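You operate a simulated robot arm through the tools that you are given. There is no shell and no other tool. Be economical: measure what you need, move in short steps, check, and stop when the job is done.

You are at the controls of a simulated two-armed robot. One attempt, no reset.

TASK
On the top below the glass cabinets, fold the teal towel in half, so that its two long edges meet.

Only the result counts: the job must be done as asked and must still hold three seconds after the hand-in. Knocking over, shifting, dropping, spilling or breaking anything else fails it. Flat cloth is picked up by pressing the open fingertips on it (5 to 10 N) and closing them slowly along it; thin cloth reads only 2 to 8 mm in the jaws.

THE ROBOT
Two 7-joint arms with two-finger grippers on one trunk, on a base that drives. Base frame: it is fixed to the floor where the robot stands at the start and does not move with it; the origin is under the middle of the robot, x ahead of it, y to its left, z up; the surface under the hand at the start is at about z = 0.82. Readings come in m, rad, newtons and seconds.
The left shoulder is at the start at [0.06, 0.123, 0.945], the right one opposite. With the tool pointing down near the work surface each hand reaches from about 0.36 to 0.8 m from the robot's upright axis, wherever it stands, measured 20 degrees to its own side. Places, roughly: top below the glass cabinets [0.6, -0.1, 0.8]. Payload 1.47 kg a hand.
Tool frame (each hand has its own): the origin (TCP) lies between the finger pads and is the grasp point; the fingertips stand 0.016 m ahead of it; z points along the fingers, y is the line along which they close. Largest opening 0.087 m; the body of the gripper starts 0.055 m behind the TCP.
Orientation is told as [roll, pitch, yaw] about the base's x, y, z axes, in that order, counted from this pose: with the fingers straight down and closing along the base's y, the tool's x points along the base's -x, its y along +y and its z along -z.

THE INTERFACE
- The arms move only by the tool drive_tool. It takes "left_series", "right_series" or both (then of equal length, played together; a hand with none holds still); each is a list of rows, each a list of 7 numbers: the shift along the tool's x, y, z in m, then the turn, a rotation vector about the tool's x, y, z in degrees, then the closure in counts, from 0 (fully open) to 255 (shut). In form: [[x, y, z, wx, wy, wz, hand], ...]. A call has 1 to 20 rows; each row is the pose to reach, as a shift and turn from the pose commanded when the call began, along the tool's axes at that moment. A row lasts 0.2 s, in which the tool goes at most 0.05 m and 0.15 rad; a call with a longer step from one row to the next is refused whole, and so is a gripper value outside its range. A pose out of reach is approached as far as the arm can. The call stops where the force on the tool passes 40 N (or 10 N more than at its start, if that is more) or the arm is blocked; 0.2 s more then pass. The fingers move at their own pace (about 0.153 m/s each) and stop on an object; they squeeze with about 28 N. The grip force told is the motor's: it shows also when the fingers shut on nothing. Time passes only in rows, and 0.2 s behind the last, so rows that repeat a pose let the fingers close. It gives the time, the measured TCP pose, the force on the tool (base axes), the opening and the grip force at its end, in the units of the frame above (readings bear some noise), with the torque about the TCP (base axes, N m) and any sound that the robot's microphone picked up, and new pictures: "views" is both (left out), scene, wrist or none (wrist: the cameras of the hands that moved).
- Cameras (640 x 400 px; columns grow to the right, rows downward): "scene" is now at [0.0841, 0.014, 1.4966]; the picture's right is [0.20, -0.98, 0.00], its down [-0.77, -0.15, -0.62] and it looks along [0.61, 0.12, -0.78] (base axes); focal length 294 px, centre (320, 200). "left" rides on the left gripper at [0.073, -0.012, -0.09] in its tool frame; the picture's right is [0.16, 0.99, 0.00], its down [-0.72, 0.12, -0.68] and it looks along [-0.67, 0.11, 0.73] (tool axes); focal length 247 px, centre (320, 200). "right" rides on the right gripper at [0.073, 0.012, -0.09] in its tool frame; the picture's right is [-0.16, 0.99, 0.00], its down [-0.72, -0.12, -0.68] and it looks along [-0.67, -0.11, 0.73] (tool axes); focal length 247 px, centre (320, 200). There is no depth. A picture from a camera that has moved, and an enlarged one, comes with that camera's place and axes in the base frame and with its lens.
- lift_body(by): slides the trunk up (or, below 0, down) by that many m; the arms and the scene camera ride with it, the base frame stays. It gives what a move gives, with no picture.
- base_move(legs): drives the robot by 1 to 6 legs, each [ahead, left, turn to the left] in m, m and rad, along the robot's own axes; the way and the turn of a leg run together, so that a leg with both is an arc; at most 1.5 m and 3.142 rad a leg. The arms and the cameras ride along, it lands a little off, and it stops where it bumps. It gives what a move gives, and a new picture of the scene camera.
- aim_head(pan, tilt): turns the head with the scene camera to pan (to the left, within 2.094 rad either way) and tilt (down, from -0.506 to 1.204), counted from straight ahead of the robot. It gives what a move gives, and a new picture of the scene camera.
- close_up(camera, box): a new picture of the part [left, top, right, bottom] of that camera's present view, enlarged. The clock stands still meanwhile.
- close_job(): hands the job in; it is judged then, once.

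Go step by step. Nothing tells you exact positions but the pictures and the camera data: compare them with the known pose of the tool, close in by small moves and look again before you grip or let go. The budget is 120 turns and 260 pictures, counting those below and the enlarged ones. Unless the task says otherwise, let go and move clear before handing in, and close with one line.

The tools are called after "Request:" by a JSON object that holds its "fn" and its "kwargs". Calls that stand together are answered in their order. drive_tool: Moves the arms, as the interface text tells. Its arguments: {"type":"object","properties":{"left_series":{"type":"array","items":{"type":"array","items":{"type":"number"}}},"right_series":{"type":"array","items":{"type":"array","items":{"type":"number"}}},"views":{"type":"string","enum":["both","scene","wrist","none"]}},"required":[]} The other tools are called the same way: lift_body (by) slides the trunk up or down; base_move (legs) drives the base; aim_head (pan, tilt) turns the head that bears the scene camera; close_up (camera, box) takes an enlarged picture of a part of a camera's view; close_job () hands the job in.

At the start:

```text
time_s: 0.0
left_tool_pos: [0.6151, 0.1917, 0.9812]
left_tool_rot: [0.0, 0.0, 0.0]
left_wrist_force: [0.5, 0.4, -0.5]
left_ft_torque: [-0.04, 0.0, -0.02]
left_grip_width: 0.0867
left_finger_force: 0.1
right_tool_pos: [0.584, -0.2136, 1.0079]
right_tool_rot: [-0.001, -0.002, 0.0]
right_wrist_force: [0.1, -0.3, 0.4]
right_ft_torque: [0.02, 0.0, 0.0]
right_grip_width: 0.0873
right_finger_force: 0.0
trunk travel left (down, up): [-0.1, 0.13]
robot x, y, heading: [-0.0021, 0.0026, -0.004]
head pan, tilt: [0.195, 0.899]
```

scene: 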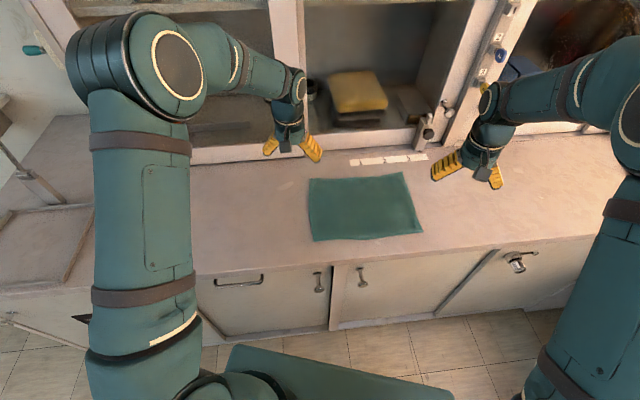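
right: 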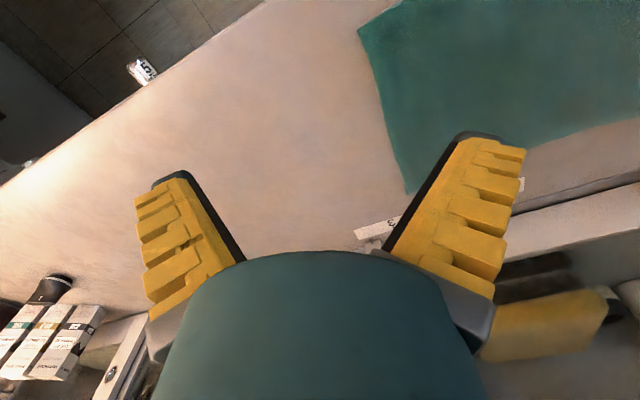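
left: 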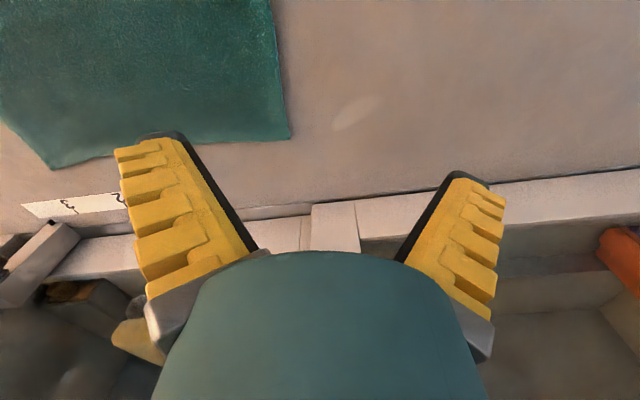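

I see the teal towel, about 0.30 x 0.23 m, with its long edges running along roughly (0.29, -0.96). The far corners are near (0.69, 0.17) and (0.78, -0.12), and the near corners near (0.47, 0.11) and (0.56, -0.18). I plan to pinch the far long edge with both hands and carry it over to the near edge, so I first hover over the far corners with the fingers partly open.

Request:
{"fn": "drive_tool", "kwargs": {"left_series": [[-0.012, -0.009, 0.012, 0, 0, -3, 60], [-0.024, -0.018, 0.024, 0, 0, -6, 110], [-0.036, -0.027, 0.036, 0, 0, -9, 110], [-0.048, -0.036, 0.048, 0, 0, -12, 110], [-0.06, -0.045, 0.06, 0, 0, -15, 110], [-0.07, -0.054, 0.07, 0, 0, -16.6, 110]], "right_series": [[-0.028, 0.02, 0.018, 0, 0, -3, 60], [-0.056, 0.04, 0.036, 0, 0, -6, 110], [-0.084, 0.06, 0.054, 0, 0, -9, 110], [-0.112, 0.08, 0.072, 0, 0, -12, 110], [-0.14, 0.1, 0.09, 0, 0, -15, 110], [-0.169, 0.118, 0.108, 0, 0, -16.6, 110]]}}

```text
time_s: 1.4
left_tool_pos: [0.685, 0.1378, 0.9091]
left_tool_rot: [-0.001, 0.0, 0.292]
left_wrist_force: [0.1, 0.7, 0.4]
left_ft_torque: [-0.01, 0.02, 0.0]
left_grip_width: 0.0548
left_finger_force: 4.2
right_tool_pos: [0.7508, -0.0976, 0.9012]
right_tool_rot: [0.002, 0.003, 0.29]
right_wrist_force: [-0.6, -0.1, 0.1]
right_ft_torque: [-0.01, 0.02, -0.02]
right_grip_width: 0.0548
right_finger_force: 3.4
trunk travel left (down, up): [-0.1, 0.13]
robot x, y, heading: [0.0013, 0.0037, -0.002]
head pan, tilt: [0.195, 0.899]
camera scene: at [0.0856, 0.0143, 1.4964], right [0.19, -0.98, 0.0], down [-0.77, -0.15, -0.62], along [0.61, 0.12, -0.78], focal length 294 px, centre (320, 200)
camera right: at [0.6792, -0.107, 0.9911], right [-0.13, 0.99, 0.0], down [0.73, 0.1, 0.68], along [0.67, 0.09, -0.74], focal length 247 px, centre (320, 200)
camera left: at [0.6183, 0.105, 0.9973], right [-0.43, 0.9, 0.0], down [0.66, 0.32, 0.68], along [0.61, 0.3, -0.73], focal length 247 px, centre (320, 200)
```

scene: 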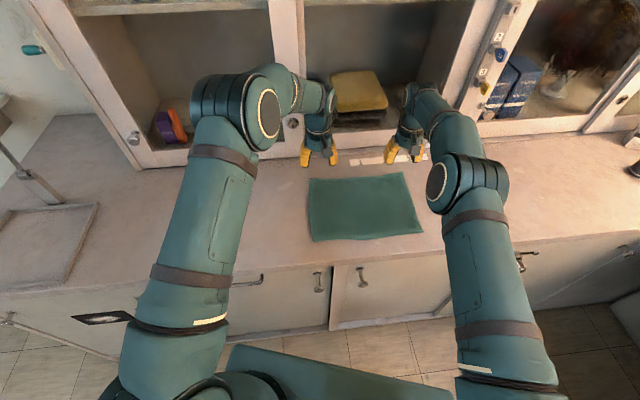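
right: 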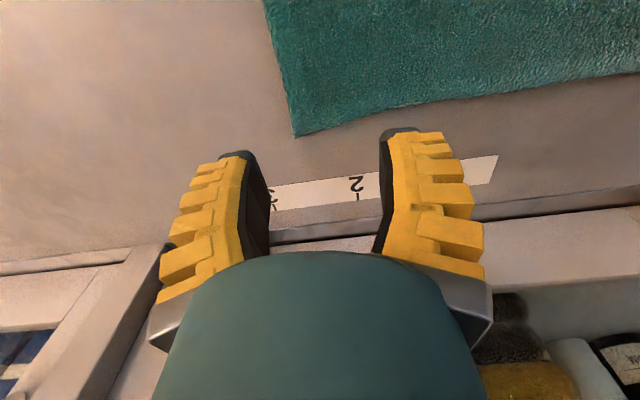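
left: 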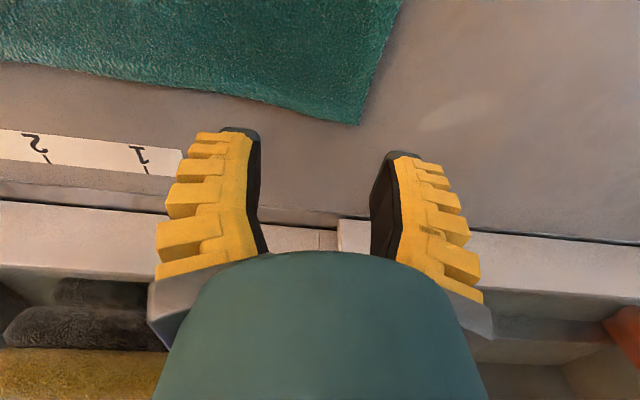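

The wrist views match my estimate: the far corners are at about (0.687, 0.169) and (0.773, -0.116). I'll centre about 4 cm in from each corner, just inside the edge, and come down close to the cloth.

Request:
{"fn": "drive_tool", "kwargs": {"left_series": [[0.001, -0.011, 0.02, 0, 0, 0, 120], [0.001, -0.011, 0.04, 0, 0, 0, 120], [0.001, -0.011, 0.058, 0, 0, 0, 120]], "right_series": [[-0.004, 0.016, 0.02, 0, 0, 0, 120], [-0.004, 0.016, 0.04, 0, 0, 0, 120], [-0.004, 0.016, 0.05, 0, 0, 0, 120]]}}

```text
time_s: 2.2
left_tool_pos: [0.6873, 0.1263, 0.8506]
left_tool_rot: [0.0, 0.0, 0.291]
left_wrist_force: [0.6, -0.7, 0.0]
left_ft_torque: [0.02, 0.01, 0.01]
left_grip_width: 0.0517
left_finger_force: 3.6
right_tool_pos: [0.752, -0.0812, 0.8503]
right_tool_rot: [0.0, -0.001, 0.288]
right_wrist_force: [0.1, 0.0, 0.1]
right_ft_torque: [0.0, 0.01, 0.03]
right_grip_width: 0.0515
right_finger_force: 4.0
trunk travel left (down, up): [-0.1, 0.13]
robot x, y, heading: [-0.0004, -0.0007, -0.004]
head pan, tilt: [0.195, 0.899]
camera scene: at [0.0848, 0.014, 1.4965], right [0.2, -0.98, 0.0], down [-0.77, -0.15, -0.62], along [0.61, 0.12, -0.78], focal length 294 px, centre (320, 200)
camera right: at [0.6796, -0.0907, 0.9414], right [-0.13, 0.99, 0.0], down [0.73, 0.1, 0.68], along [0.67, 0.09, -0.73], focal length 247 px, centre (320, 200)
camera left: at [0.6206, 0.0935, 0.9389], right [-0.43, 0.9, 0.0], down [0.66, 0.32, 0.68], along [0.61, 0.29, -0.73], focal length 247 px, centre (320, 200)
```

scene: 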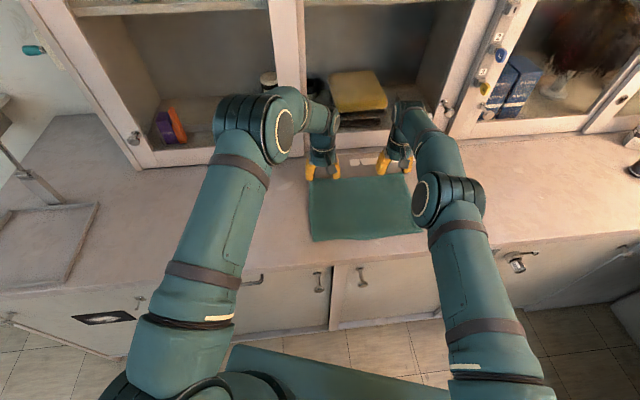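
right: 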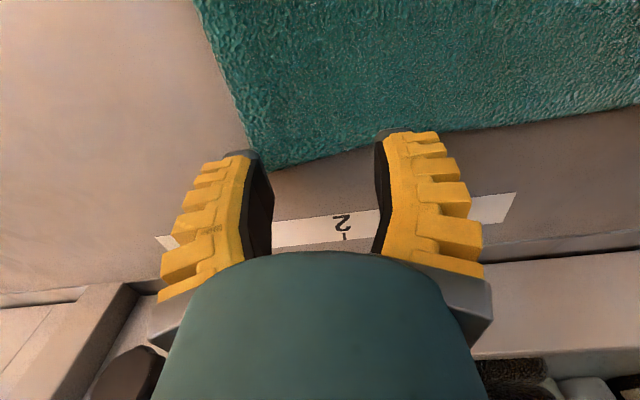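
left: 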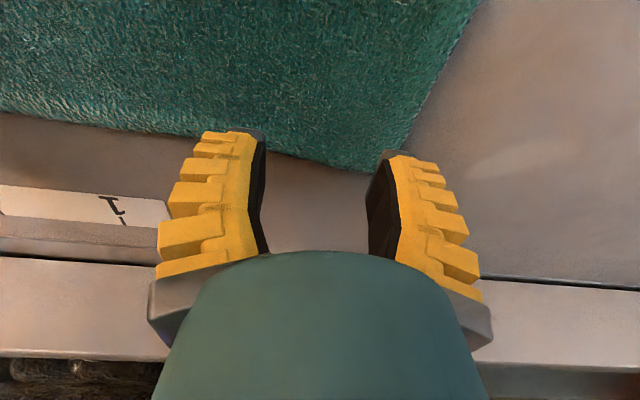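

The fingers sit over the far edge with both corners just outside them. I'll move about 5 mm inward and go down to near contact.

Request:
{"fn": "drive_tool", "kwargs": {"left_series": [[0.005, 0, 0, 0, 0, 0, 120], [0.005, 0, 0.006, 0, 0, 0, 120], [0.005, 0, 0.012, 0, 0, 0, 120]], "right_series": [[0.005, 0, 0, 0, 0, 0, 120], [0.005, 0, 0.006, 0, 0, 0, 120], [0.005, 0, 0.012, 0, 0, 0, 120]], "views": "wrist"}}

```text
time_s: 3.0
left_tool_pos: [0.681, 0.1242, 0.8403]
left_tool_rot: [-0.001, -0.001, 0.289]
left_wrist_force: [0.5, 0.2, 0.0]
left_ft_torque: [0.0, 0.0, 0.0]
left_grip_width: 0.0483
left_finger_force: 3.6
right_tool_pos: [0.7466, -0.0811, 0.8391]
right_tool_rot: [0.002, -0.002, 0.29]
right_wrist_force: [-0.9, 0.5, 1.2]
right_ft_torque: [0.04, -0.01, -0.03]
right_grip_width: 0.0468
right_finger_force: 6.9
trunk travel left (down, up): [-0.1, 0.13]
robot x, y, heading: [0.0001, 0.0011, 0.002]
head pan, tilt: [0.195, 0.899]
camera right: at [0.6746, -0.0906, 0.9288], right [-0.13, 0.99, 0.0], down [0.73, 0.1, 0.68], along [0.68, 0.09, -0.73], focal length 247 px, centre (320, 200)
camera left: at [0.6145, 0.0917, 0.9286], right [-0.43, 0.9, 0.0], down [0.66, 0.32, 0.68], along [0.61, 0.29, -0.73], focal length 247 px, centre (320, 200)
```

right: 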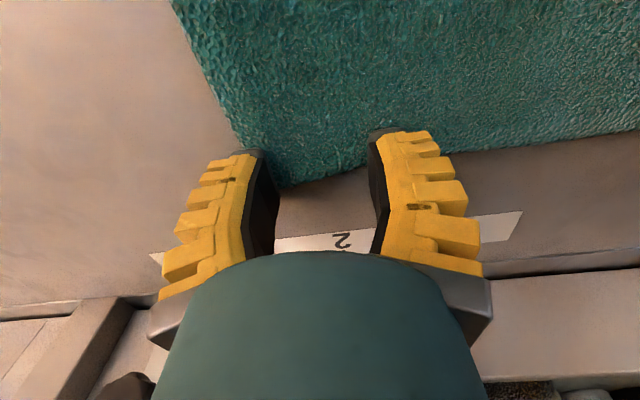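
left: 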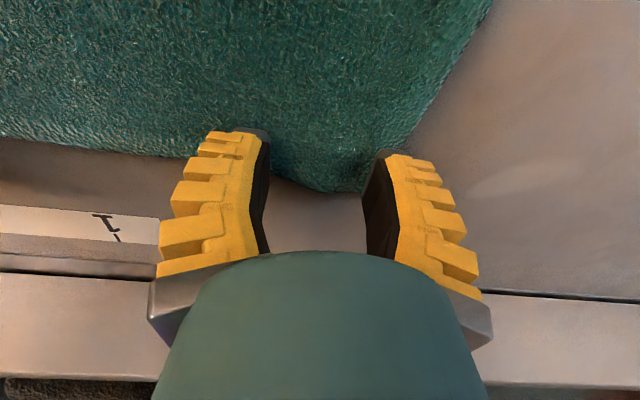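

No contact yet, or only very light on the right. I'll lower another 4 mm.

Request:
{"fn": "drive_tool", "kwargs": {"left_series": [[0, 0, 0.002, 0, 0, 0, 120], [0, 0, 0.004, 0, 0, 0, 120]], "right_series": [[0, 0, 0.002, 0, 0, 0, 120], [0, 0, 0.003, 0, 0, 0, 120]], "views": "none"}}

```text
time_s: 3.6
left_tool_pos: [0.6818, 0.1239, 0.8391]
left_tool_rot: [-0.003, -0.004, 0.289]
left_wrist_force: [0.4, -0.3, 4.7]
left_ft_torque: [0.01, 0.03, -0.01]
left_grip_width: 0.0495
left_finger_force: 3.2
right_tool_pos: [0.7478, -0.0811, 0.8378]
right_tool_rot: [-0.001, -0.004, 0.291]
right_wrist_force: [-1.0, 0.4, 13.6]
right_ft_torque: [0.02, 0.07, 0.03]
right_grip_width: 0.0486
right_finger_force: 9.2
trunk travel left (down, up): [-0.1, 0.13]
robot x, y, heading: [0.0007, -0.0015, 0.001]
head pan, tilt: [0.195, 0.899]
```

Both hands are touching: 4.7 N on the left, 13.6 N on the right. I'll even those out and close slowly along the cloth.

Request:
{"fn": "drive_tool", "kwargs": {"left_series": [[0, 0, 0.001, 0, 0, 0, 125], [0, 0, 0.001, 0, 0, 0, 138], [0, 0, 0.001, 0, 0, 0, 150], [0, 0, 0.001, 0, 0, 0, 162], [0, 0, 0.001, 0, 0, 0, 174], [0, 0, 0.001, 0, 0, 0, 186], [0, 0, 0.001, 0, 0, 0, 198], [0, 0, 0.001, 0, 0, 0, 210], [0, 0, 0.001, 0, 0, 0, 222], [0, 0, 0.001, 0, 0, 0, 234], [0, 0, 0.001, 0, 0, 0, 246], [0, 0, 0.001, 0, 0, 0, 255], [0, 0, 0.001, 0, 0, 0, 255], [0, 0, 0.001, 0, 0, 0, 255]], "right_series": [[0, 0, -0.001, 0, 0, 0, 125], [0, 0, -0.001, 0, 0, 0, 138], [0, 0, -0.001, 0, 0, 0, 150], [0, 0, -0.001, 0, 0, 0, 162], [0, 0, -0.001, 0, 0, 0, 174], [0, 0, -0.001, 0, 0, 0, 186], [0, 0, -0.001, 0, 0, 0, 198], [0, 0, -0.001, 0, 0, 0, 210], [0, 0, -0.001, 0, 0, 0, 222], [0, 0, -0.001, 0, 0, 0, 234], [0, 0, -0.001, 0, 0, 0, 246], [0, 0, -0.001, 0, 0, 0, 255], [0, 0, -0.001, 0, 0, 0, 255], [0, 0, -0.001, 0, 0, 0, 255]]}}

```text
time_s: 6.6
left_tool_pos: [0.681, 0.1243, 0.8376]
left_tool_rot: [0.0, -0.003, 0.289]
left_wrist_force: [0.2, -0.4, 8.2]
left_ft_torque: [-0.03, 0.02, -0.07]
left_grip_width: 0.0
left_finger_force: 27.9
right_tool_pos: [0.7457, -0.0812, 0.8371]
right_tool_rot: [-0.001, 0.001, 0.289]
right_wrist_force: [-0.4, 1.7, 7.0]
right_ft_torque: [0.02, 0.08, 0.01]
right_grip_width: 0.0
right_finger_force: 27.9
trunk travel left (down, up): [-0.1, 0.13]
robot x, y, heading: [-0.0014, -0.0002, -0.003]
head pan, tilt: [0.195, 0.899]
camera scene: at [0.0824, 0.0141, 1.4967], right [0.2, -0.98, 0.0], down [-0.77, -0.15, -0.62], along [0.61, 0.12, -0.78], focal length 294 px, centre (320, 200)
camera right: at [0.6734, -0.0911, 0.9271], right [-0.13, 0.99, 0.0], down [0.73, 0.1, 0.68], along [0.68, 0.09, -0.73], focal length 247 px, centre (320, 200)
camera left: at [0.615, 0.0912, 0.9251], right [-0.43, 0.9, 0.0], down [0.66, 0.32, 0.68], along [0.61, 0.29, -0.73], focal length 247 px, centre (320, 200)
```

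scene: 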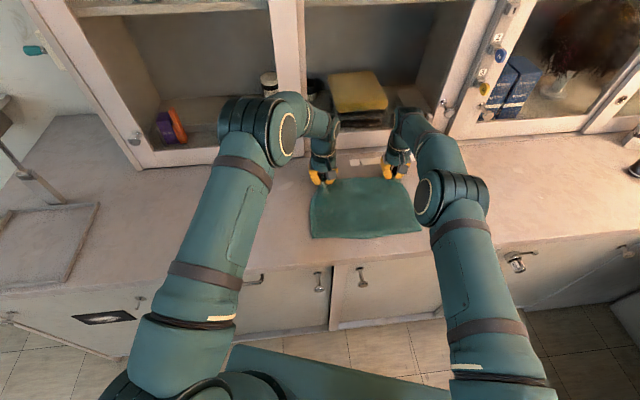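
right: 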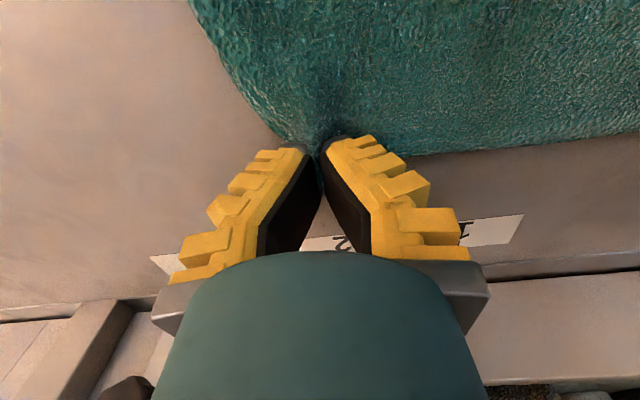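
left: 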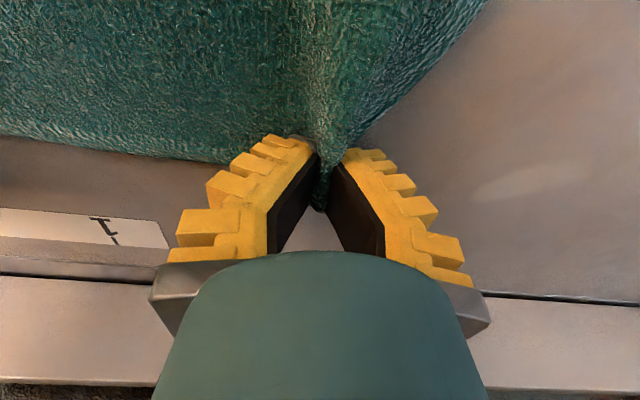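

The cloth has bunched between the fingers on the left. The right is unclear and both widths read 0, so I'll lift 2 cm to test.

Request:
{"fn": "drive_tool", "kwargs": {"left_series": [[0, 0, -0.007, 0, 0, 0, 255], [0, 0, -0.014, 0, 0, 0, 255], [0, 0, -0.02, 0, 0, 0, 255]], "right_series": [[0, 0, -0.007, 0, 0, 0, 255], [0, 0, -0.014, 0, 0, 0, 255], [0, 0, -0.02, 0, 0, 0, 255]], "views": "wrist"}}

```text
time_s: 7.4
left_tool_pos: [0.6814, 0.1244, 0.855]
left_tool_rot: [0.001, -0.001, 0.29]
left_wrist_force: [0.5, -1.0, 0.4]
left_ft_torque: [-0.05, -0.03, -0.03]
left_grip_width: 0.0
left_finger_force: 28.6
right_tool_pos: [0.7466, -0.0815, 0.8566]
right_tool_rot: [-0.001, 0.001, 0.288]
right_wrist_force: [-0.4, 0.8, -0.1]
right_ft_torque: [0.01, -0.03, 0.01]
right_grip_width: 0.0001
right_finger_force: 28.2
trunk travel left (down, up): [-0.1, 0.13]
robot x, y, heading: [-0.0038, 0.0033, -0.002]
head pan, tilt: [0.195, 0.899]
camera right: at [0.6742, -0.0906, 0.9465], right [-0.13, 0.99, 0.0], down [0.73, 0.1, 0.68], along [0.67, 0.09, -0.73], focal length 247 px, centre (320, 200)
camera left: at [0.615, 0.0919, 0.9429], right [-0.43, 0.9, 0.0], down [0.66, 0.32, 0.68], along [0.61, 0.29, -0.73], focal length 247 px, centre (320, 200)
```

right: 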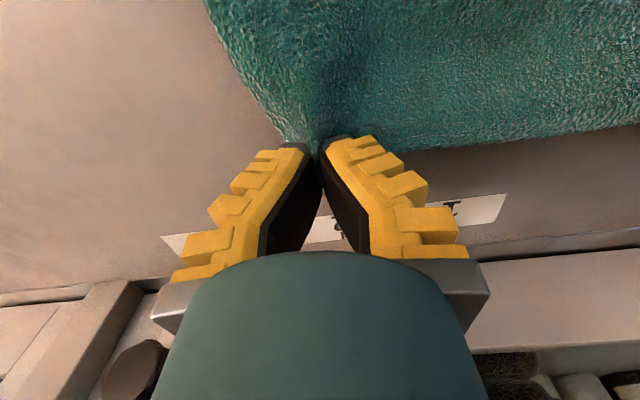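
left: 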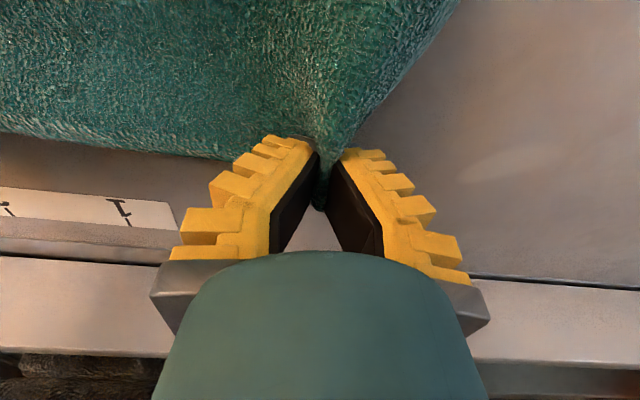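

Request:
{"fn": "close_up", "kwargs": {"camera": "scene", "box": [290, 140, 440, 250]}}

Request:
{"fn": "close_up", "kwargs": {"camera": "right", "box": [220, 60, 440, 240]}}

```text
3.64 times, centred on (365, 195) of scene
camera zoom: at [0.084, 0.014, 1.4966], right [0.2, -0.98, 0.0], down [-0.77, -0.15, -0.62], along [0.61, 0.12, -0.78], focal length 1070 px, centre (156, 218)
```

zoom: 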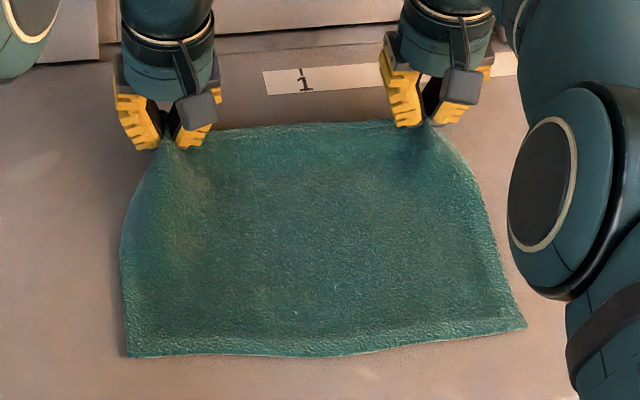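

```text
2.22 times, centred on (330, 150) of right
camera zoom: at [0.6742, -0.0906, 0.9465], right [-0.13, 0.99, 0.0], down [0.73, 0.1, 0.68], along [0.67, 0.09, -0.73], focal length 549 px, centre (298, 311)
```

zoom: 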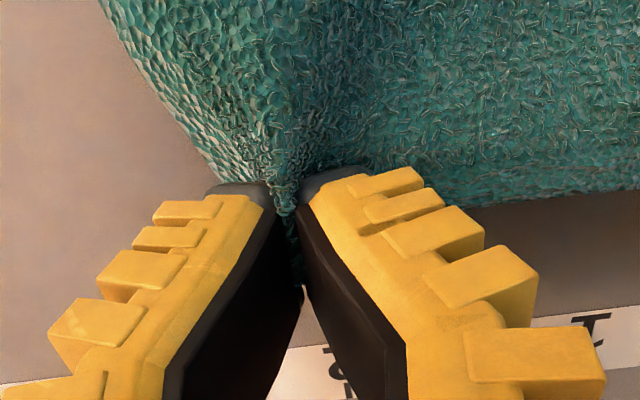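

Both hands hold the far edge with the corners lifted. I'll carry it over in an arc of about 0.19 m toward the near edge, tilting the hands as it turns and stopping a little above the table.

Request:
{"fn": "drive_tool", "kwargs": {"left_series": [[0.003, 0, -0.005, 0, 0, 0, 255], [0.006, 0, -0.012, 0, 0, 0, 255], [0.013, 0, -0.024, 0, 0, 0, 255], [0.022, 0, -0.036, 0, 0, 0, 255], [0.034, 0, -0.047, 0, -2, 0, 255], [0.0475, 0, -0.056, 0, -4, 0, 255], [0.063, 0, -0.062, 0, -6, 0, 255], [0.0785, 0, -0.066, 0, -8, 0, 255], [0.095, 0, -0.067, 0, -11, 0, 255], [0.1115, 0, -0.066, 0, -14, 0, 255], [0.127, 0, -0.062, 0, -17, 0, 255], [0.1425, 0, -0.056, 0, -20, 0, 255], [0.156, 0, -0.047, 0, -23, 0, 255], [0.168, 0, -0.036, 0, -26, 0, 255], [0.178, 0, -0.022, 0, -28, 0, 255], [0.184, 0, -0.01, 0, -30, 0, 255], [0.184, 0, -0.01, 0, -30, 0, 255]], "right_series": [[0.003, 0, -0.005, 0, 0, 0, 255], [0.006, 0, -0.012, 0, 0, 0, 255], [0.013, 0, -0.024, 0, 0, 0, 255], [0.022, 0, -0.036, 0, 0, 0, 255], [0.034, 0, -0.047, 0, -2, 0, 255], [0.0475, 0, -0.056, 0, -4, 0, 255], [0.063, 0, -0.062, 0, -6, 0, 255], [0.0785, 0, -0.066, 0, -8, 0, 255], [0.095, 0, -0.067, 0, -11, 0, 255], [0.1115, 0, -0.066, 0, -14, 0, 255], [0.127, 0, -0.062, 0, -17, 0, 255], [0.1425, 0, -0.056, 0, -20, 0, 255], [0.156, 0, -0.047, 0, -23, 0, 255], [0.168, 0, -0.036, 0, -26, 0, 255], [0.178, 0, -0.022, 0, -28, 0, 255], [0.184, 0, -0.01, 0, -30, 0, 255], [0.184, 0, -0.01, 0, -30, 0, 255]]}}

Request:
{"fn": "close_up", "kwargs": {"camera": "scene", "box": [270, 150, 460, 270]}}

```text
time_s: 11.0
left_tool_pos: [0.5054, 0.0732, 0.8663]
left_tool_rot: [0.001, -0.525, 0.29]
left_wrist_force: [0.8, -1.5, 0.4]
left_ft_torque: [-0.05, -0.01, -0.01]
left_grip_width: 0.0001
left_finger_force: 27.8
right_tool_pos: [0.5699, -0.1345, 0.8668]
right_tool_rot: [-0.001, -0.526, 0.291]
right_wrist_force: [0.8, 2.2, -0.7]
right_ft_torque: [-0.01, 0.0, 0.0]
right_grip_width: 0.0
right_finger_force: 28.3
trunk travel left (down, up): [-0.1, 0.13]
robot x, y, heading: [0.0016, -0.0017, -0.003]
head pan, tilt: [0.195, 0.899]
camera scene: at [0.0841, 0.0143, 1.4966], right [0.2, -0.98, 0.0], down [-0.77, -0.15, -0.62], along [0.61, 0.12, -0.78], focal length 294 px, centre (320, 200)
camera right: at [0.4638, -0.1541, 0.9083], right [-0.15, 0.99, 0.08], down [0.31, -0.03, 0.95], along [0.94, 0.17, -0.3], focal length 247 px, centre (320, 200)
camera left: at [0.4062, 0.0303, 0.907], right [-0.41, 0.91, -0.08], down [0.24, 0.19, 0.95], along [0.88, 0.37, -0.3], focal length 247 px, centre (320, 200)
```

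scene: 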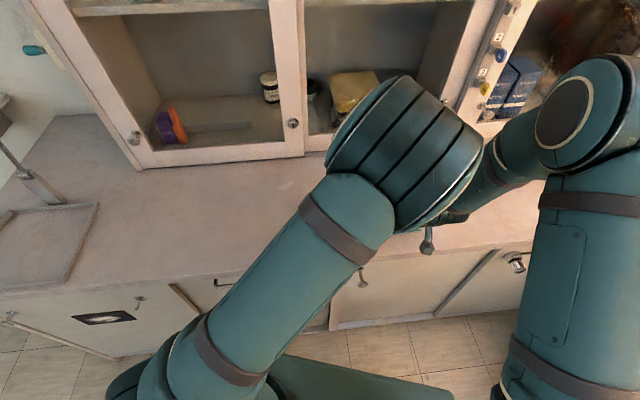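
right: 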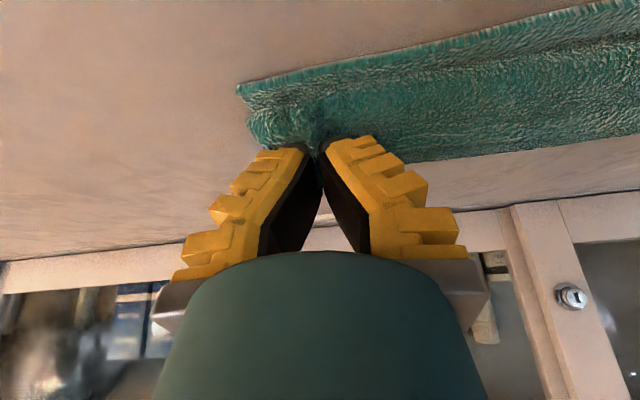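
left: 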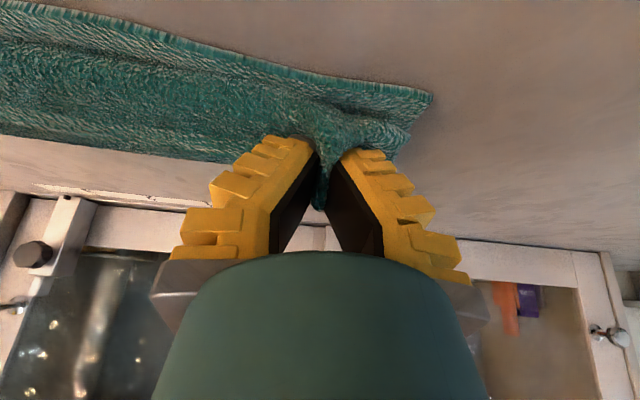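

```text
3.33 times, centred on (365, 210) of scene
camera zoom: at [0.0841, 0.0143, 1.4966], right [0.2, -0.98, 0.0], down [-0.77, -0.15, -0.62], along [0.61, 0.12, -0.78], focal length 981 px, centre (170, 167)
```

zoom: 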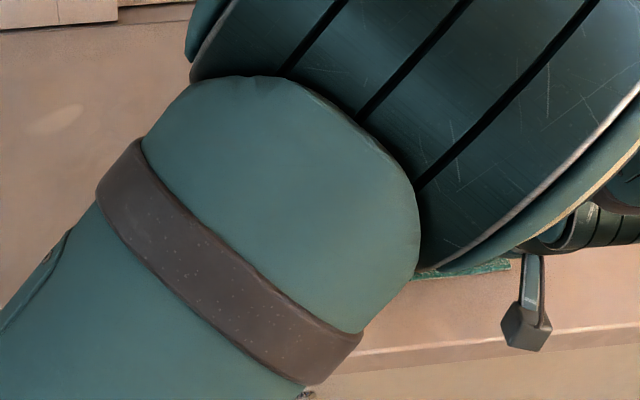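

The edge has come over and the bottom layer hasn't moved. I'll zoom in to see where the carried edge lies against the near edge.

Request:
{"fn": "close_up", "kwargs": {"camera": "left", "box": [0, 0, 440, 240]}}

Request:
{"fn": "close_up", "kwargs": {"camera": "right", "box": [220, 0, 640, 230]}}

```text
1.45 times, centred on (220, 120) of left
camera zoom: at [0.4062, 0.0303, 0.907], right [-0.41, 0.91, -0.08], down [0.24, 0.19, 0.95], along [0.88, 0.37, -0.3], focal length 359 px, centre (466, 316)
```

zoom: 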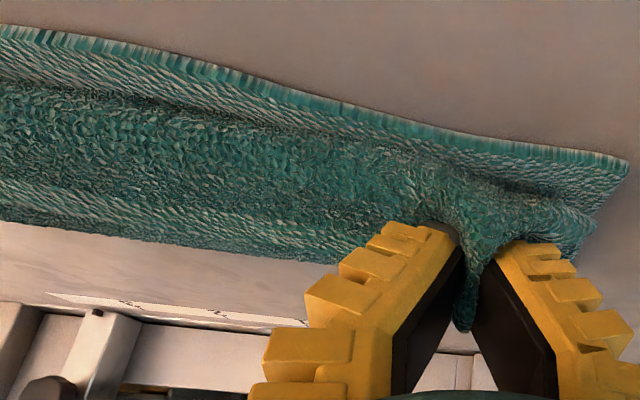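

```text
1.52 times, centred on (430, 115) of right
camera zoom: at [0.4638, -0.1541, 0.9083], right [-0.15, 0.99, 0.08], down [0.31, -0.03, 0.95], along [0.94, 0.17, -0.3], focal length 376 px, centre (152, 330)
```

zoom: 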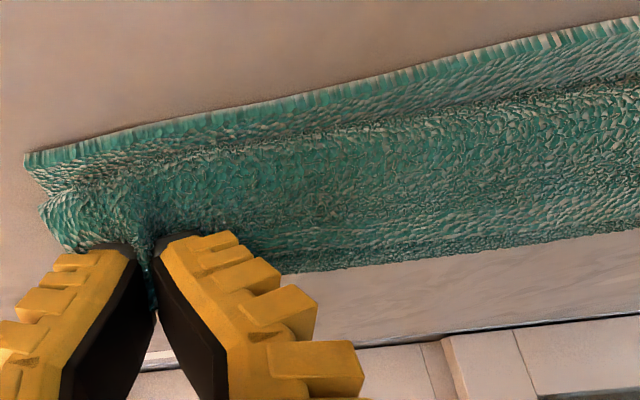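

The pinched hem is curled up at the fingers, so setting it down flat could leave a small folded-back flap. I'll raise slightly along the arc, then open gently while backing away toward the robot so that the hem unrolls and falls.

Request:
{"fn": "drive_tool", "kwargs": {"left_series": [[-0.009, 0, -0.005, 0, 0, 0, 255], [-0.0177, 0, -0.0106, 0, 0, 0, 255], [-0.0137, 0, -0.0126, 0, 0, 0, 250], [-0.008, 0, -0.018, 0, 0, 0, 235], [-0.002, 0, -0.028, 0, 0, 0, 215], [0.0, 0, -0.045, 0, 0, 0, 190], [0.0, 0, -0.07, 0, 0, 0, 170], [0.0, 0, -0.1, 0, 0, 0, 170], [0.0, 0, -0.1, 0, 0, 0, 170]], "right_series": [[-0.009, 0, -0.005, 0, 0, 0, 255], [-0.0177, 0, -0.0106, 0, 0, 0, 255], [-0.0137, 0, -0.0126, 0, 0, 0, 250], [-0.008, 0, -0.018, 0, 0, 0, 235], [-0.002, 0, -0.028, 0, 0, 0, 215], [0.0, 0, -0.045, 0, 0, 0, 190], [0.0, 0, -0.07, 0, 0, 0, 170], [0.0, 0, -0.1, 0, 0, 0, 170], [0.0, 0, -0.1, 0, 0, 0, 170]]}}

```text
time_s: 13.0
left_tool_pos: [0.4572, 0.0592, 0.9548]
left_tool_rot: [0.0, -0.523, 0.288]
left_wrist_force: [-0.3, 0.2, -0.7]
left_ft_torque: [-0.05, 0.02, -0.02]
left_grip_width: 0.0348
left_finger_force: 4.2
right_tool_pos: [0.523, -0.1474, 0.9544]
right_tool_rot: [-0.001, -0.523, 0.29]
right_wrist_force: [0.0, -1.1, 0.5]
right_ft_torque: [0.03, 0.0, 0.01]
right_grip_width: 0.0354
right_finger_force: 4.2
trunk travel left (down, up): [-0.1, 0.13]
robot x, y, heading: [-0.0023, -0.0027, 0.001]
head pan, tilt: [0.195, 0.899]
camera scene: at [0.0853, 0.0141, 1.4965], right [0.2, -0.98, 0.0], down [-0.77, -0.15, -0.62], along [0.61, 0.12, -0.78], focal length 294 px, centre (320, 200)
camera right: at [0.4175, -0.1662, 0.9963], right [-0.15, 0.99, 0.08], down [0.31, -0.03, 0.95], along [0.94, 0.17, -0.3], focal length 247 px, centre (320, 200)
camera left: at [0.3577, 0.0168, 0.9942], right [-0.41, 0.91, -0.08], down [0.24, 0.19, 0.95], along [0.88, 0.37, -0.3], focal length 247 px, centre (320, 200)
```

scene: 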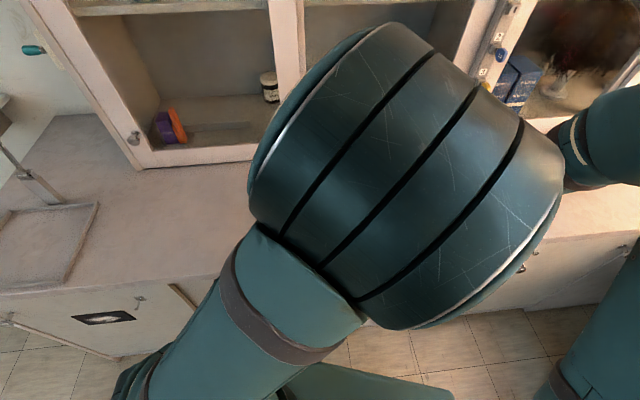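
right: 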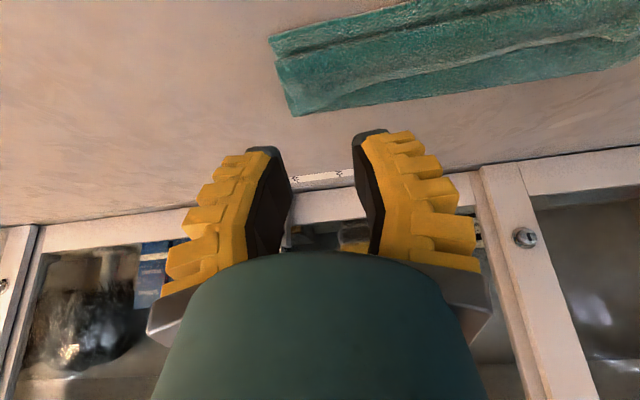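
left: 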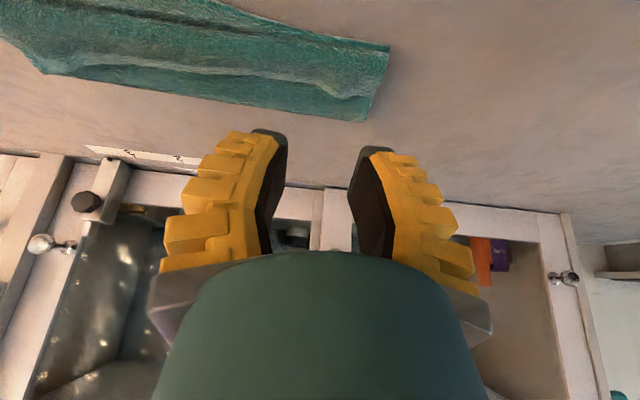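

Released. I'll move both hands up, level them and spread them to clear the view.

Request:
{"fn": "drive_tool", "kwargs": {"left_series": [[-0.008, 0.03, -0.014, 0, 6, 0, 150], [-0.016, 0.06, -0.028, 0, 12, 0, 120], [-0.024, 0.09, -0.042, 0, 18, 0, 120], [-0.032, 0.12, -0.056, 0, 24, 0, 120], [-0.04, 0.15, -0.069, 0, 30, 0, 120], [-0.04, 0.19, -0.069, 0, 30, 0, 120]], "right_series": [[-0.008, -0.02, -0.014, 0, 6, 0, 150], [-0.016, -0.04, -0.028, 0, 12, 0, 120], [-0.024, -0.06, -0.042, 0, 18, 0, 120], [-0.032, -0.08, -0.056, 0, 24, 0, 120], [-0.04, -0.1, -0.069, 0, 30, 0, 120], [-0.04, -0.14, -0.069, 0, 30, 0, 120]]}}

Request:
{"fn": "close_up", "kwargs": {"camera": "scene", "box": [270, 150, 460, 270]}}

```text
time_s: 14.4
left_tool_pos: [0.401, 0.2422, 1.0332]
left_tool_rot: [0.0, 0.002, 0.29]
left_wrist_force: [0.0, -0.3, 0.0]
left_ft_torque: [0.01, -0.01, -0.01]
left_grip_width: 0.0514
left_finger_force: 3.8
right_tool_pos: [0.5635, -0.2813, 1.033]
right_tool_rot: [0.002, -0.002, 0.289]
right_wrist_force: [0.2, 0.2, 0.3]
right_ft_torque: [0.0, 0.0, -0.05]
right_grip_width: 0.0514
right_finger_force: 3.8
trunk travel left (down, up): [-0.1, 0.13]
robot x, y, heading: [-0.0038, -0.003, 0.002]
head pan, tilt: [0.195, 0.899]
camera scene: at [0.0835, 0.0142, 1.4966], right [0.2, -0.98, 0.0], down [-0.77, -0.15, -0.62], along [0.61, 0.12, -0.78], focal length 294 px, centre (320, 200)
camera right: at [0.4909, -0.291, 1.1242], right [-0.13, 0.99, 0.0], down [0.73, 0.1, 0.68], along [0.67, 0.09, -0.73], focal length 247 px, centre (320, 200)
camera left: at [0.3346, 0.2097, 1.1205], right [-0.43, 0.9, 0.0], down [0.66, 0.32, 0.68], along [0.61, 0.29, -0.73], focal length 247 px, centre (320, 200)
```

scene: 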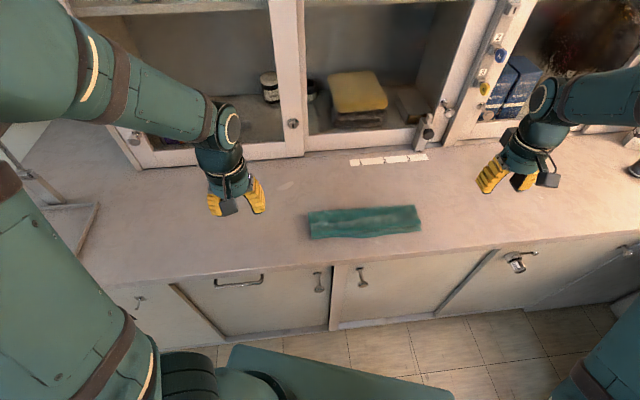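
right: 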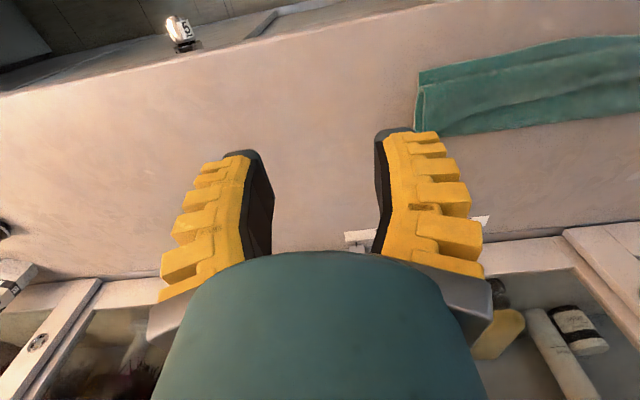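
left: 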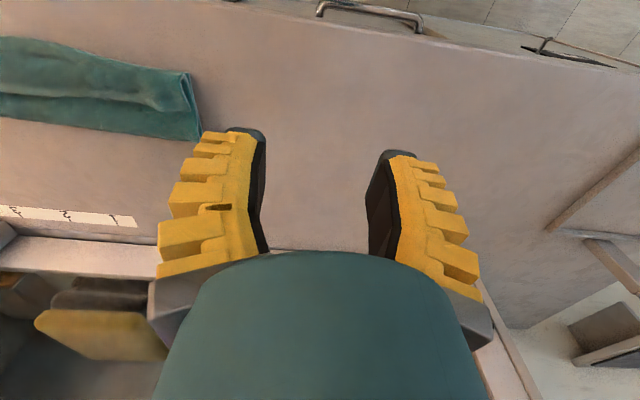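

```text
3.33 times, centred on (365, 210) of scene
camera zoom: at [0.0835, 0.0142, 1.4966], right [0.2, -0.98, 0.0], down [-0.77, -0.15, -0.62], along [0.61, 0.12, -0.78], focal length 981 px, centre (170, 167)
```

zoom: 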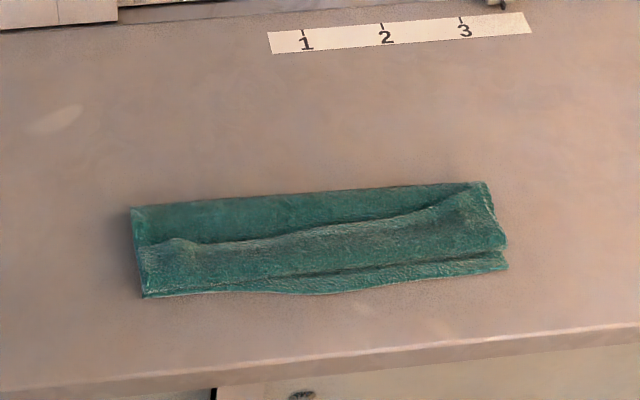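

The towel is folded with little sideways shift, but the carried hem is curled back as a flap. I'll look closer.

Request:
{"fn": "close_up", "kwargs": {"camera": "scene", "box": [300, 190, 430, 250]}}

Request:
{"fn": "close_up", "kwargs": {"camera": "right", "box": [400, 20, 640, 150]}}

Request:
{"fn": "close_up", "kwargs": {"camera": "left", "box": [0, 20, 240, 150]}}

```text
4.92 times, centred on (365, 220) of scene
camera zoom: at [0.0835, 0.0142, 1.4966], right [0.2, -0.98, 0.0], down [-0.77, -0.15, -0.62], along [0.61, 0.12, -0.78], focal length 1448 px, centre (98, 102)
```

zoom: 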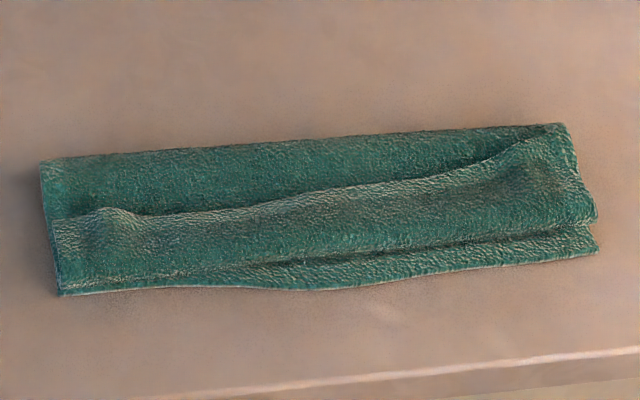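

```text
2.67 times, centred on (520, 85) of right
camera zoom: at [0.4909, -0.291, 1.1242], right [-0.13, 0.99, 0.0], down [0.73, 0.1, 0.68], along [0.67, 0.09, -0.73], focal length 659 px, centre (-213, 507)
```

zoom: 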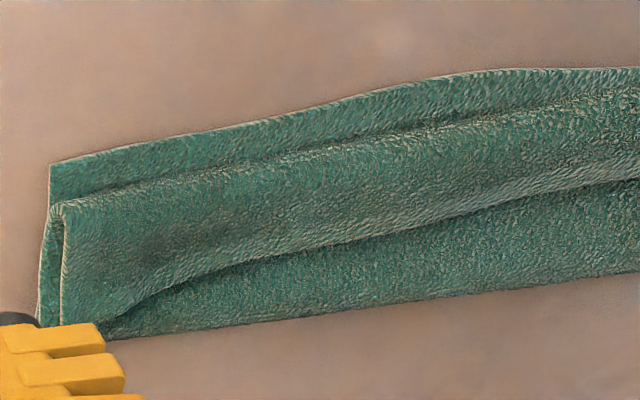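

```text
2.67 times, centred on (120, 85) of left
camera zoom: at [0.3346, 0.2097, 1.1205], right [-0.43, 0.9, 0.0], down [0.66, 0.32, 0.68], along [0.61, 0.29, -0.73], focal length 659 px, centre (853, 507)
```

zoom: 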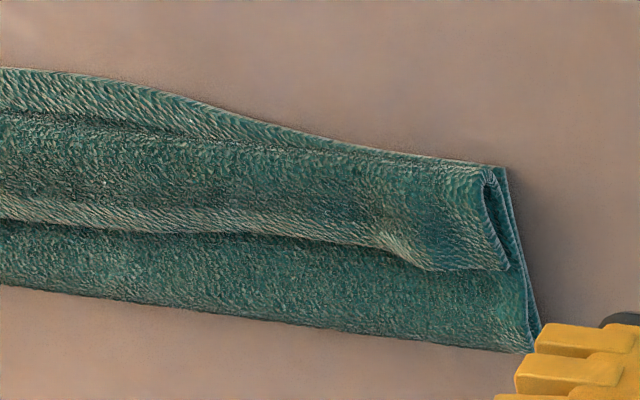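

The hem flipped back into a 4–6 cm flap, and the stack was dragged about 3 cm toward me, so the near edge is now at u ≈ 0.455. Because I gripped a full finger-width of hem, it curled back. I'll pinch only the last ~8 mm of the flap edge, open the towel out again and refold it.

Request:
{"fn": "drive_tool", "kwargs": {"left_series": [[-0.01, -0.036, 0.01, 0, 0, 0, 140], [-0.02, -0.072, 0.03, 0, 0, 0, 140], [-0.03, -0.108, 0.06, 0, 0, 0, 140], [-0.04, -0.144, 0.09, 0, 0, 0, 140], [-0.0493, -0.179, 0.12, 0, 0, 0, 140], [-0.0493, -0.179, 0.153, 0, 0, 0, 140]], "right_series": [[-0.012, 0.031, 0.01, 0, 0, 0, 140], [-0.024, 0.062, 0.03, 0, 0, 0, 140], [-0.036, 0.093, 0.06, 0, 0, 0, 140], [-0.048, 0.124, 0.09, 0, 0, 0, 140], [-0.0622, 0.156, 0.12, 0, 0, 0, 140], [-0.0622, 0.156, 0.153, 0, 0, 0, 140]]}}

```text
time_s: 15.8
left_tool_pos: [0.506, 0.083, 0.88]
left_tool_rot: [0.0, 0.0, 0.288]
left_wrist_force: [0.4, 0.1, -0.3]
left_ft_torque: [-0.03, 0.0, -0.01]
left_grip_width: 0.045
left_finger_force: 4.7
right_tool_pos: [0.5746, -0.1137, 0.8781]
right_tool_rot: [-0.001, -0.001, 0.289]
right_wrist_force: [0.1, -0.3, -0.2]
right_ft_torque: [0.02, 0.02, 0.03]
right_grip_width: 0.0452
right_finger_force: 4.1
trunk travel left (down, up): [-0.1, 0.13]
robot x, y, heading: [0.0003, -0.0011, -0.002]
head pan, tilt: [0.195, 0.899]
camera scene: at [0.085, 0.0139, 1.4965], right [0.2, -0.98, 0.0], down [-0.77, -0.15, -0.62], along [0.61, 0.12, -0.78], focal length 294 px, centre (320, 200)
camera right: at [0.5033, -0.1233, 0.9677], right [-0.13, 0.99, 0.0], down [0.73, 0.1, 0.68], along [0.67, 0.09, -0.73], focal length 247 px, centre (320, 200)
camera left: at [0.4385, 0.0504, 0.9685], right [-0.43, 0.9, 0.0], down [0.66, 0.32, 0.68], along [0.61, 0.29, -0.73], focal length 247 px, centre (320, 200)
```

scene: 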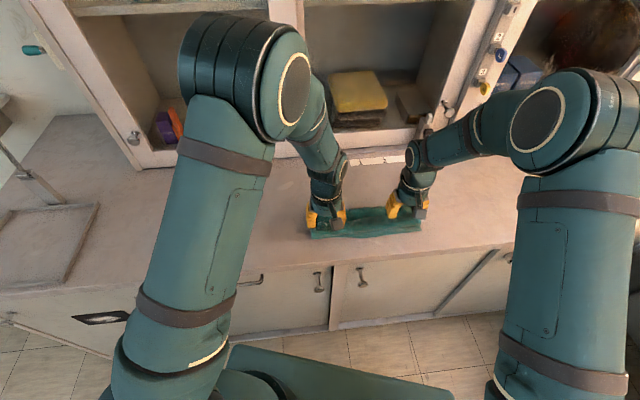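
right: 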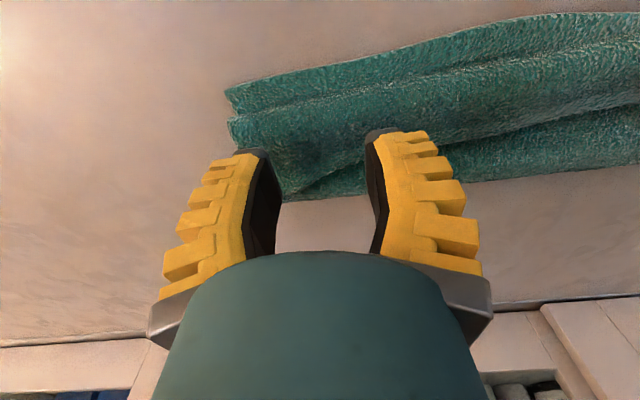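
left: 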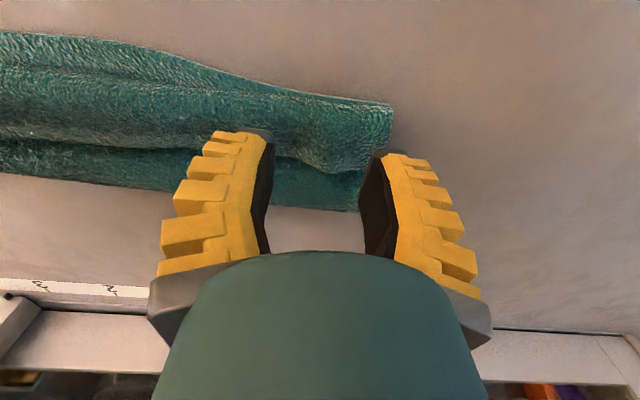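

Request:
{"fn": "close_up", "kwargs": {"camera": "scene", "box": [295, 180, 435, 250]}}

Request:
{"fn": "close_up", "kwargs": {"camera": "left", "box": [200, 80, 440, 230]}}

Request:
{"fn": "close_up", "kwargs": {"camera": "right", "box": [200, 60, 440, 210]}}

```text
4.57 times, centred on (365, 215) of scene
camera zoom: at [0.085, 0.0139, 1.4965], right [0.2, -0.98, 0.0], down [-0.77, -0.15, -0.62], along [0.61, 0.12, -0.78], focal length 1345 px, centre (114, 131)
```

zoom: 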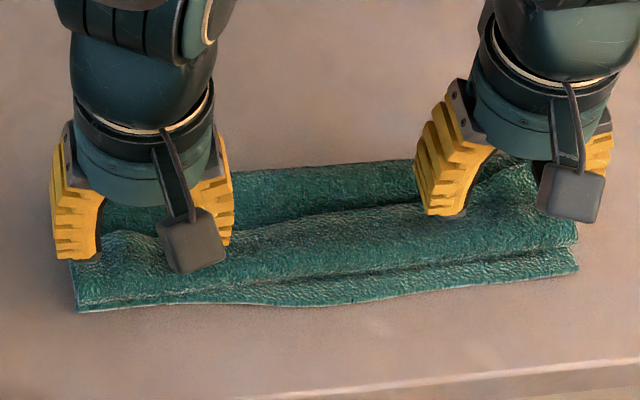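

```text
2.67 times, centred on (320, 155) of left
camera zoom: at [0.4385, 0.0504, 0.9685], right [-0.43, 0.9, 0.0], down [0.66, 0.32, 0.68], along [0.61, 0.29, -0.73], focal length 659 px, centre (320, 320)
```

zoom: 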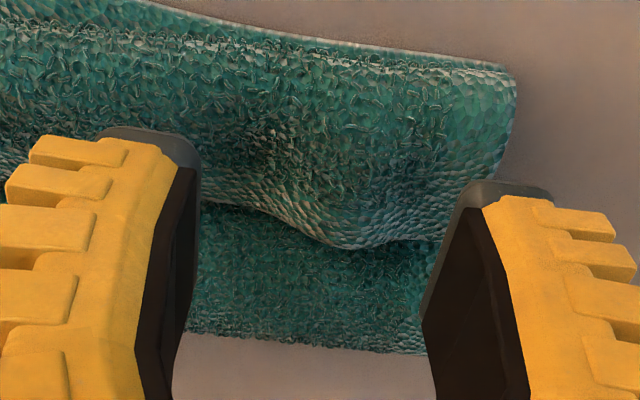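

```text
2.67 times, centred on (320, 135) of right
camera zoom: at [0.5033, -0.1233, 0.9677], right [-0.13, 0.99, 0.0], down [0.73, 0.1, 0.68], along [0.67, 0.09, -0.73], focal length 659 px, centre (320, 373)
```

zoom: 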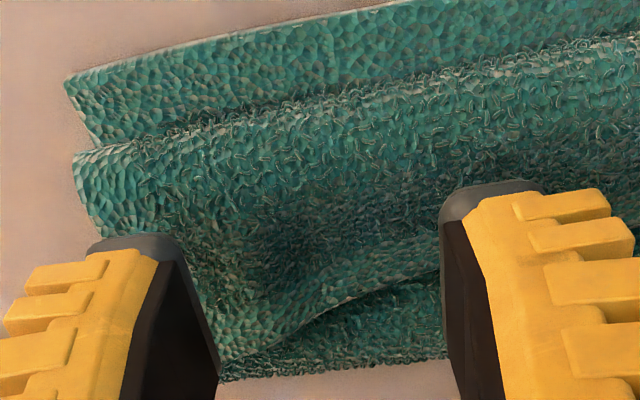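

Correcting for the zoom offset, the near edge hasn't moved (u ≈ 0.487). The flap edge is at u ≈ 0.524 on the left and slants from 0.53 to 0.55 on the right. I'll shift both hands so the fingers overlap that edge by only about 8 mm, turn the right hand to match the slant, and go lower.

Request:
{"fn": "drive_tool", "kwargs": {"left_series": [[-0.008, -0.002, 0, 0, 0, 0, 155], [-0.016, -0.004, 0, 0, 0, 0, 155], [-0.023, -0.004, 0.006, 0, 0, 0, 155], [-0.023, -0.004, 0.016, 0, 0, 0, 155]], "right_series": [[-0.008, 0.003, 0, 0, 0, -7, 155], [-0.016, 0.006, 0, 0, 0, -14, 155], [-0.0245, 0.009, 0.006, 0, 0, -20, 155], [-0.0245, 0.009, 0.016, 0, 0, -25, 155]], "views": "none"}}

Request:
{"fn": "close_up", "kwargs": {"camera": "left", "box": [200, 80, 440, 230]}}

Request:
{"fn": "close_up", "kwargs": {"camera": "right", "box": [200, 80, 440, 230]}}

```text
time_s: 16.8
left_tool_pos: [0.5261, 0.0859, 0.8619]
left_tool_rot: [-0.001, 0.0, 0.291]
left_wrist_force: [-0.6, 0.2, 0.2]
left_ft_torque: [-0.03, 0.0, 0.01]
left_grip_width: 0.0401
left_finger_force: 5.1
right_tool_pos: [0.5979, -0.0977, 0.8648]
right_tool_rot: [0.0, -0.001, 0.727]
right_wrist_force: [-0.7, 0.5, -0.3]
right_ft_torque: [-0.06, 0.0, -0.01]
right_grip_width: 0.0401
right_finger_force: 4.3
trunk travel left (down, up): [-0.1, 0.13]
robot x, y, heading: [0.0022, -0.0016, -0.0]
head pan, tilt: [0.195, 0.899]
```

```text
2.67 times, centred on (320, 155) of left
camera zoom: at [0.4591, 0.053, 0.9502], right [-0.43, 0.9, 0.0], down [0.66, 0.32, 0.68], along [0.61, 0.29, -0.73], focal length 659 px, centre (320, 320)
```

zoom: 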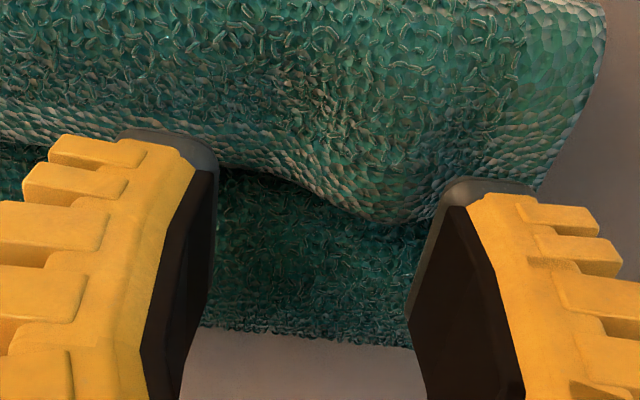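

```text
2.67 times, centred on (320, 155) of right
camera zoom: at [0.5362, -0.1379, 0.954], right [-0.54, 0.84, 0.0], down [0.62, 0.4, 0.68], along [0.57, 0.37, -0.73], focal length 659 px, centre (320, 320)
```

zoom: 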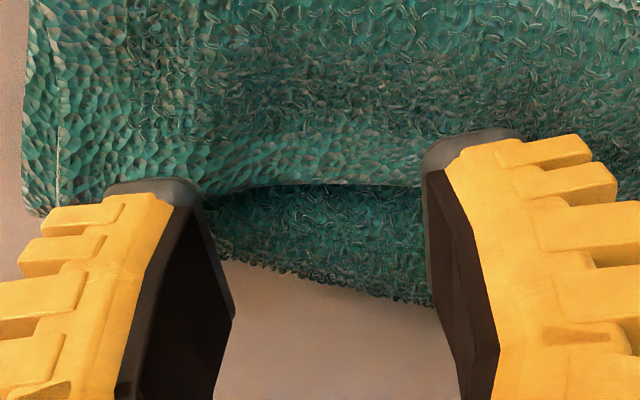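

Both edges are overlapped by about 5–14 mm, so I'll descend in small steps to contact.

Request:
{"fn": "drive_tool", "kwargs": {"left_series": [[0, 0, 0.004, 0, 0, 0, 155], [0, 0, 0.008, 0, 0, 0, 155], [0, 0, 0.011, 0, 0, 0, 155]], "right_series": [[0, 0, 0.004, 0, 0, 0, 155], [0, 0, 0.008, 0, 0, 0, 155], [0, 0, 0.014, 0, 0, 0, 155]], "views": "none"}}

```text
time_s: 17.6
left_tool_pos: [0.5249, 0.0856, 0.8516]
left_tool_rot: [0.001, 0.001, 0.289]
left_wrist_force: [-0.1, -0.7, -0.3]
left_ft_torque: [0.01, 0.01, 0.0]
left_grip_width: 0.0367
left_finger_force: 3.4
right_tool_pos: [0.5991, -0.0976, 0.8506]
right_tool_rot: [0.0, 0.001, 0.727]
right_wrist_force: [0.6, -0.6, -1.2]
right_ft_torque: [-0.01, 0.0, 0.0]
right_grip_width: 0.0367
right_finger_force: 4.8
trunk travel left (down, up): [-0.1, 0.13]
robot x, y, heading: [-0.0023, -0.0025, 0.0]
head pan, tilt: [0.195, 0.899]
```

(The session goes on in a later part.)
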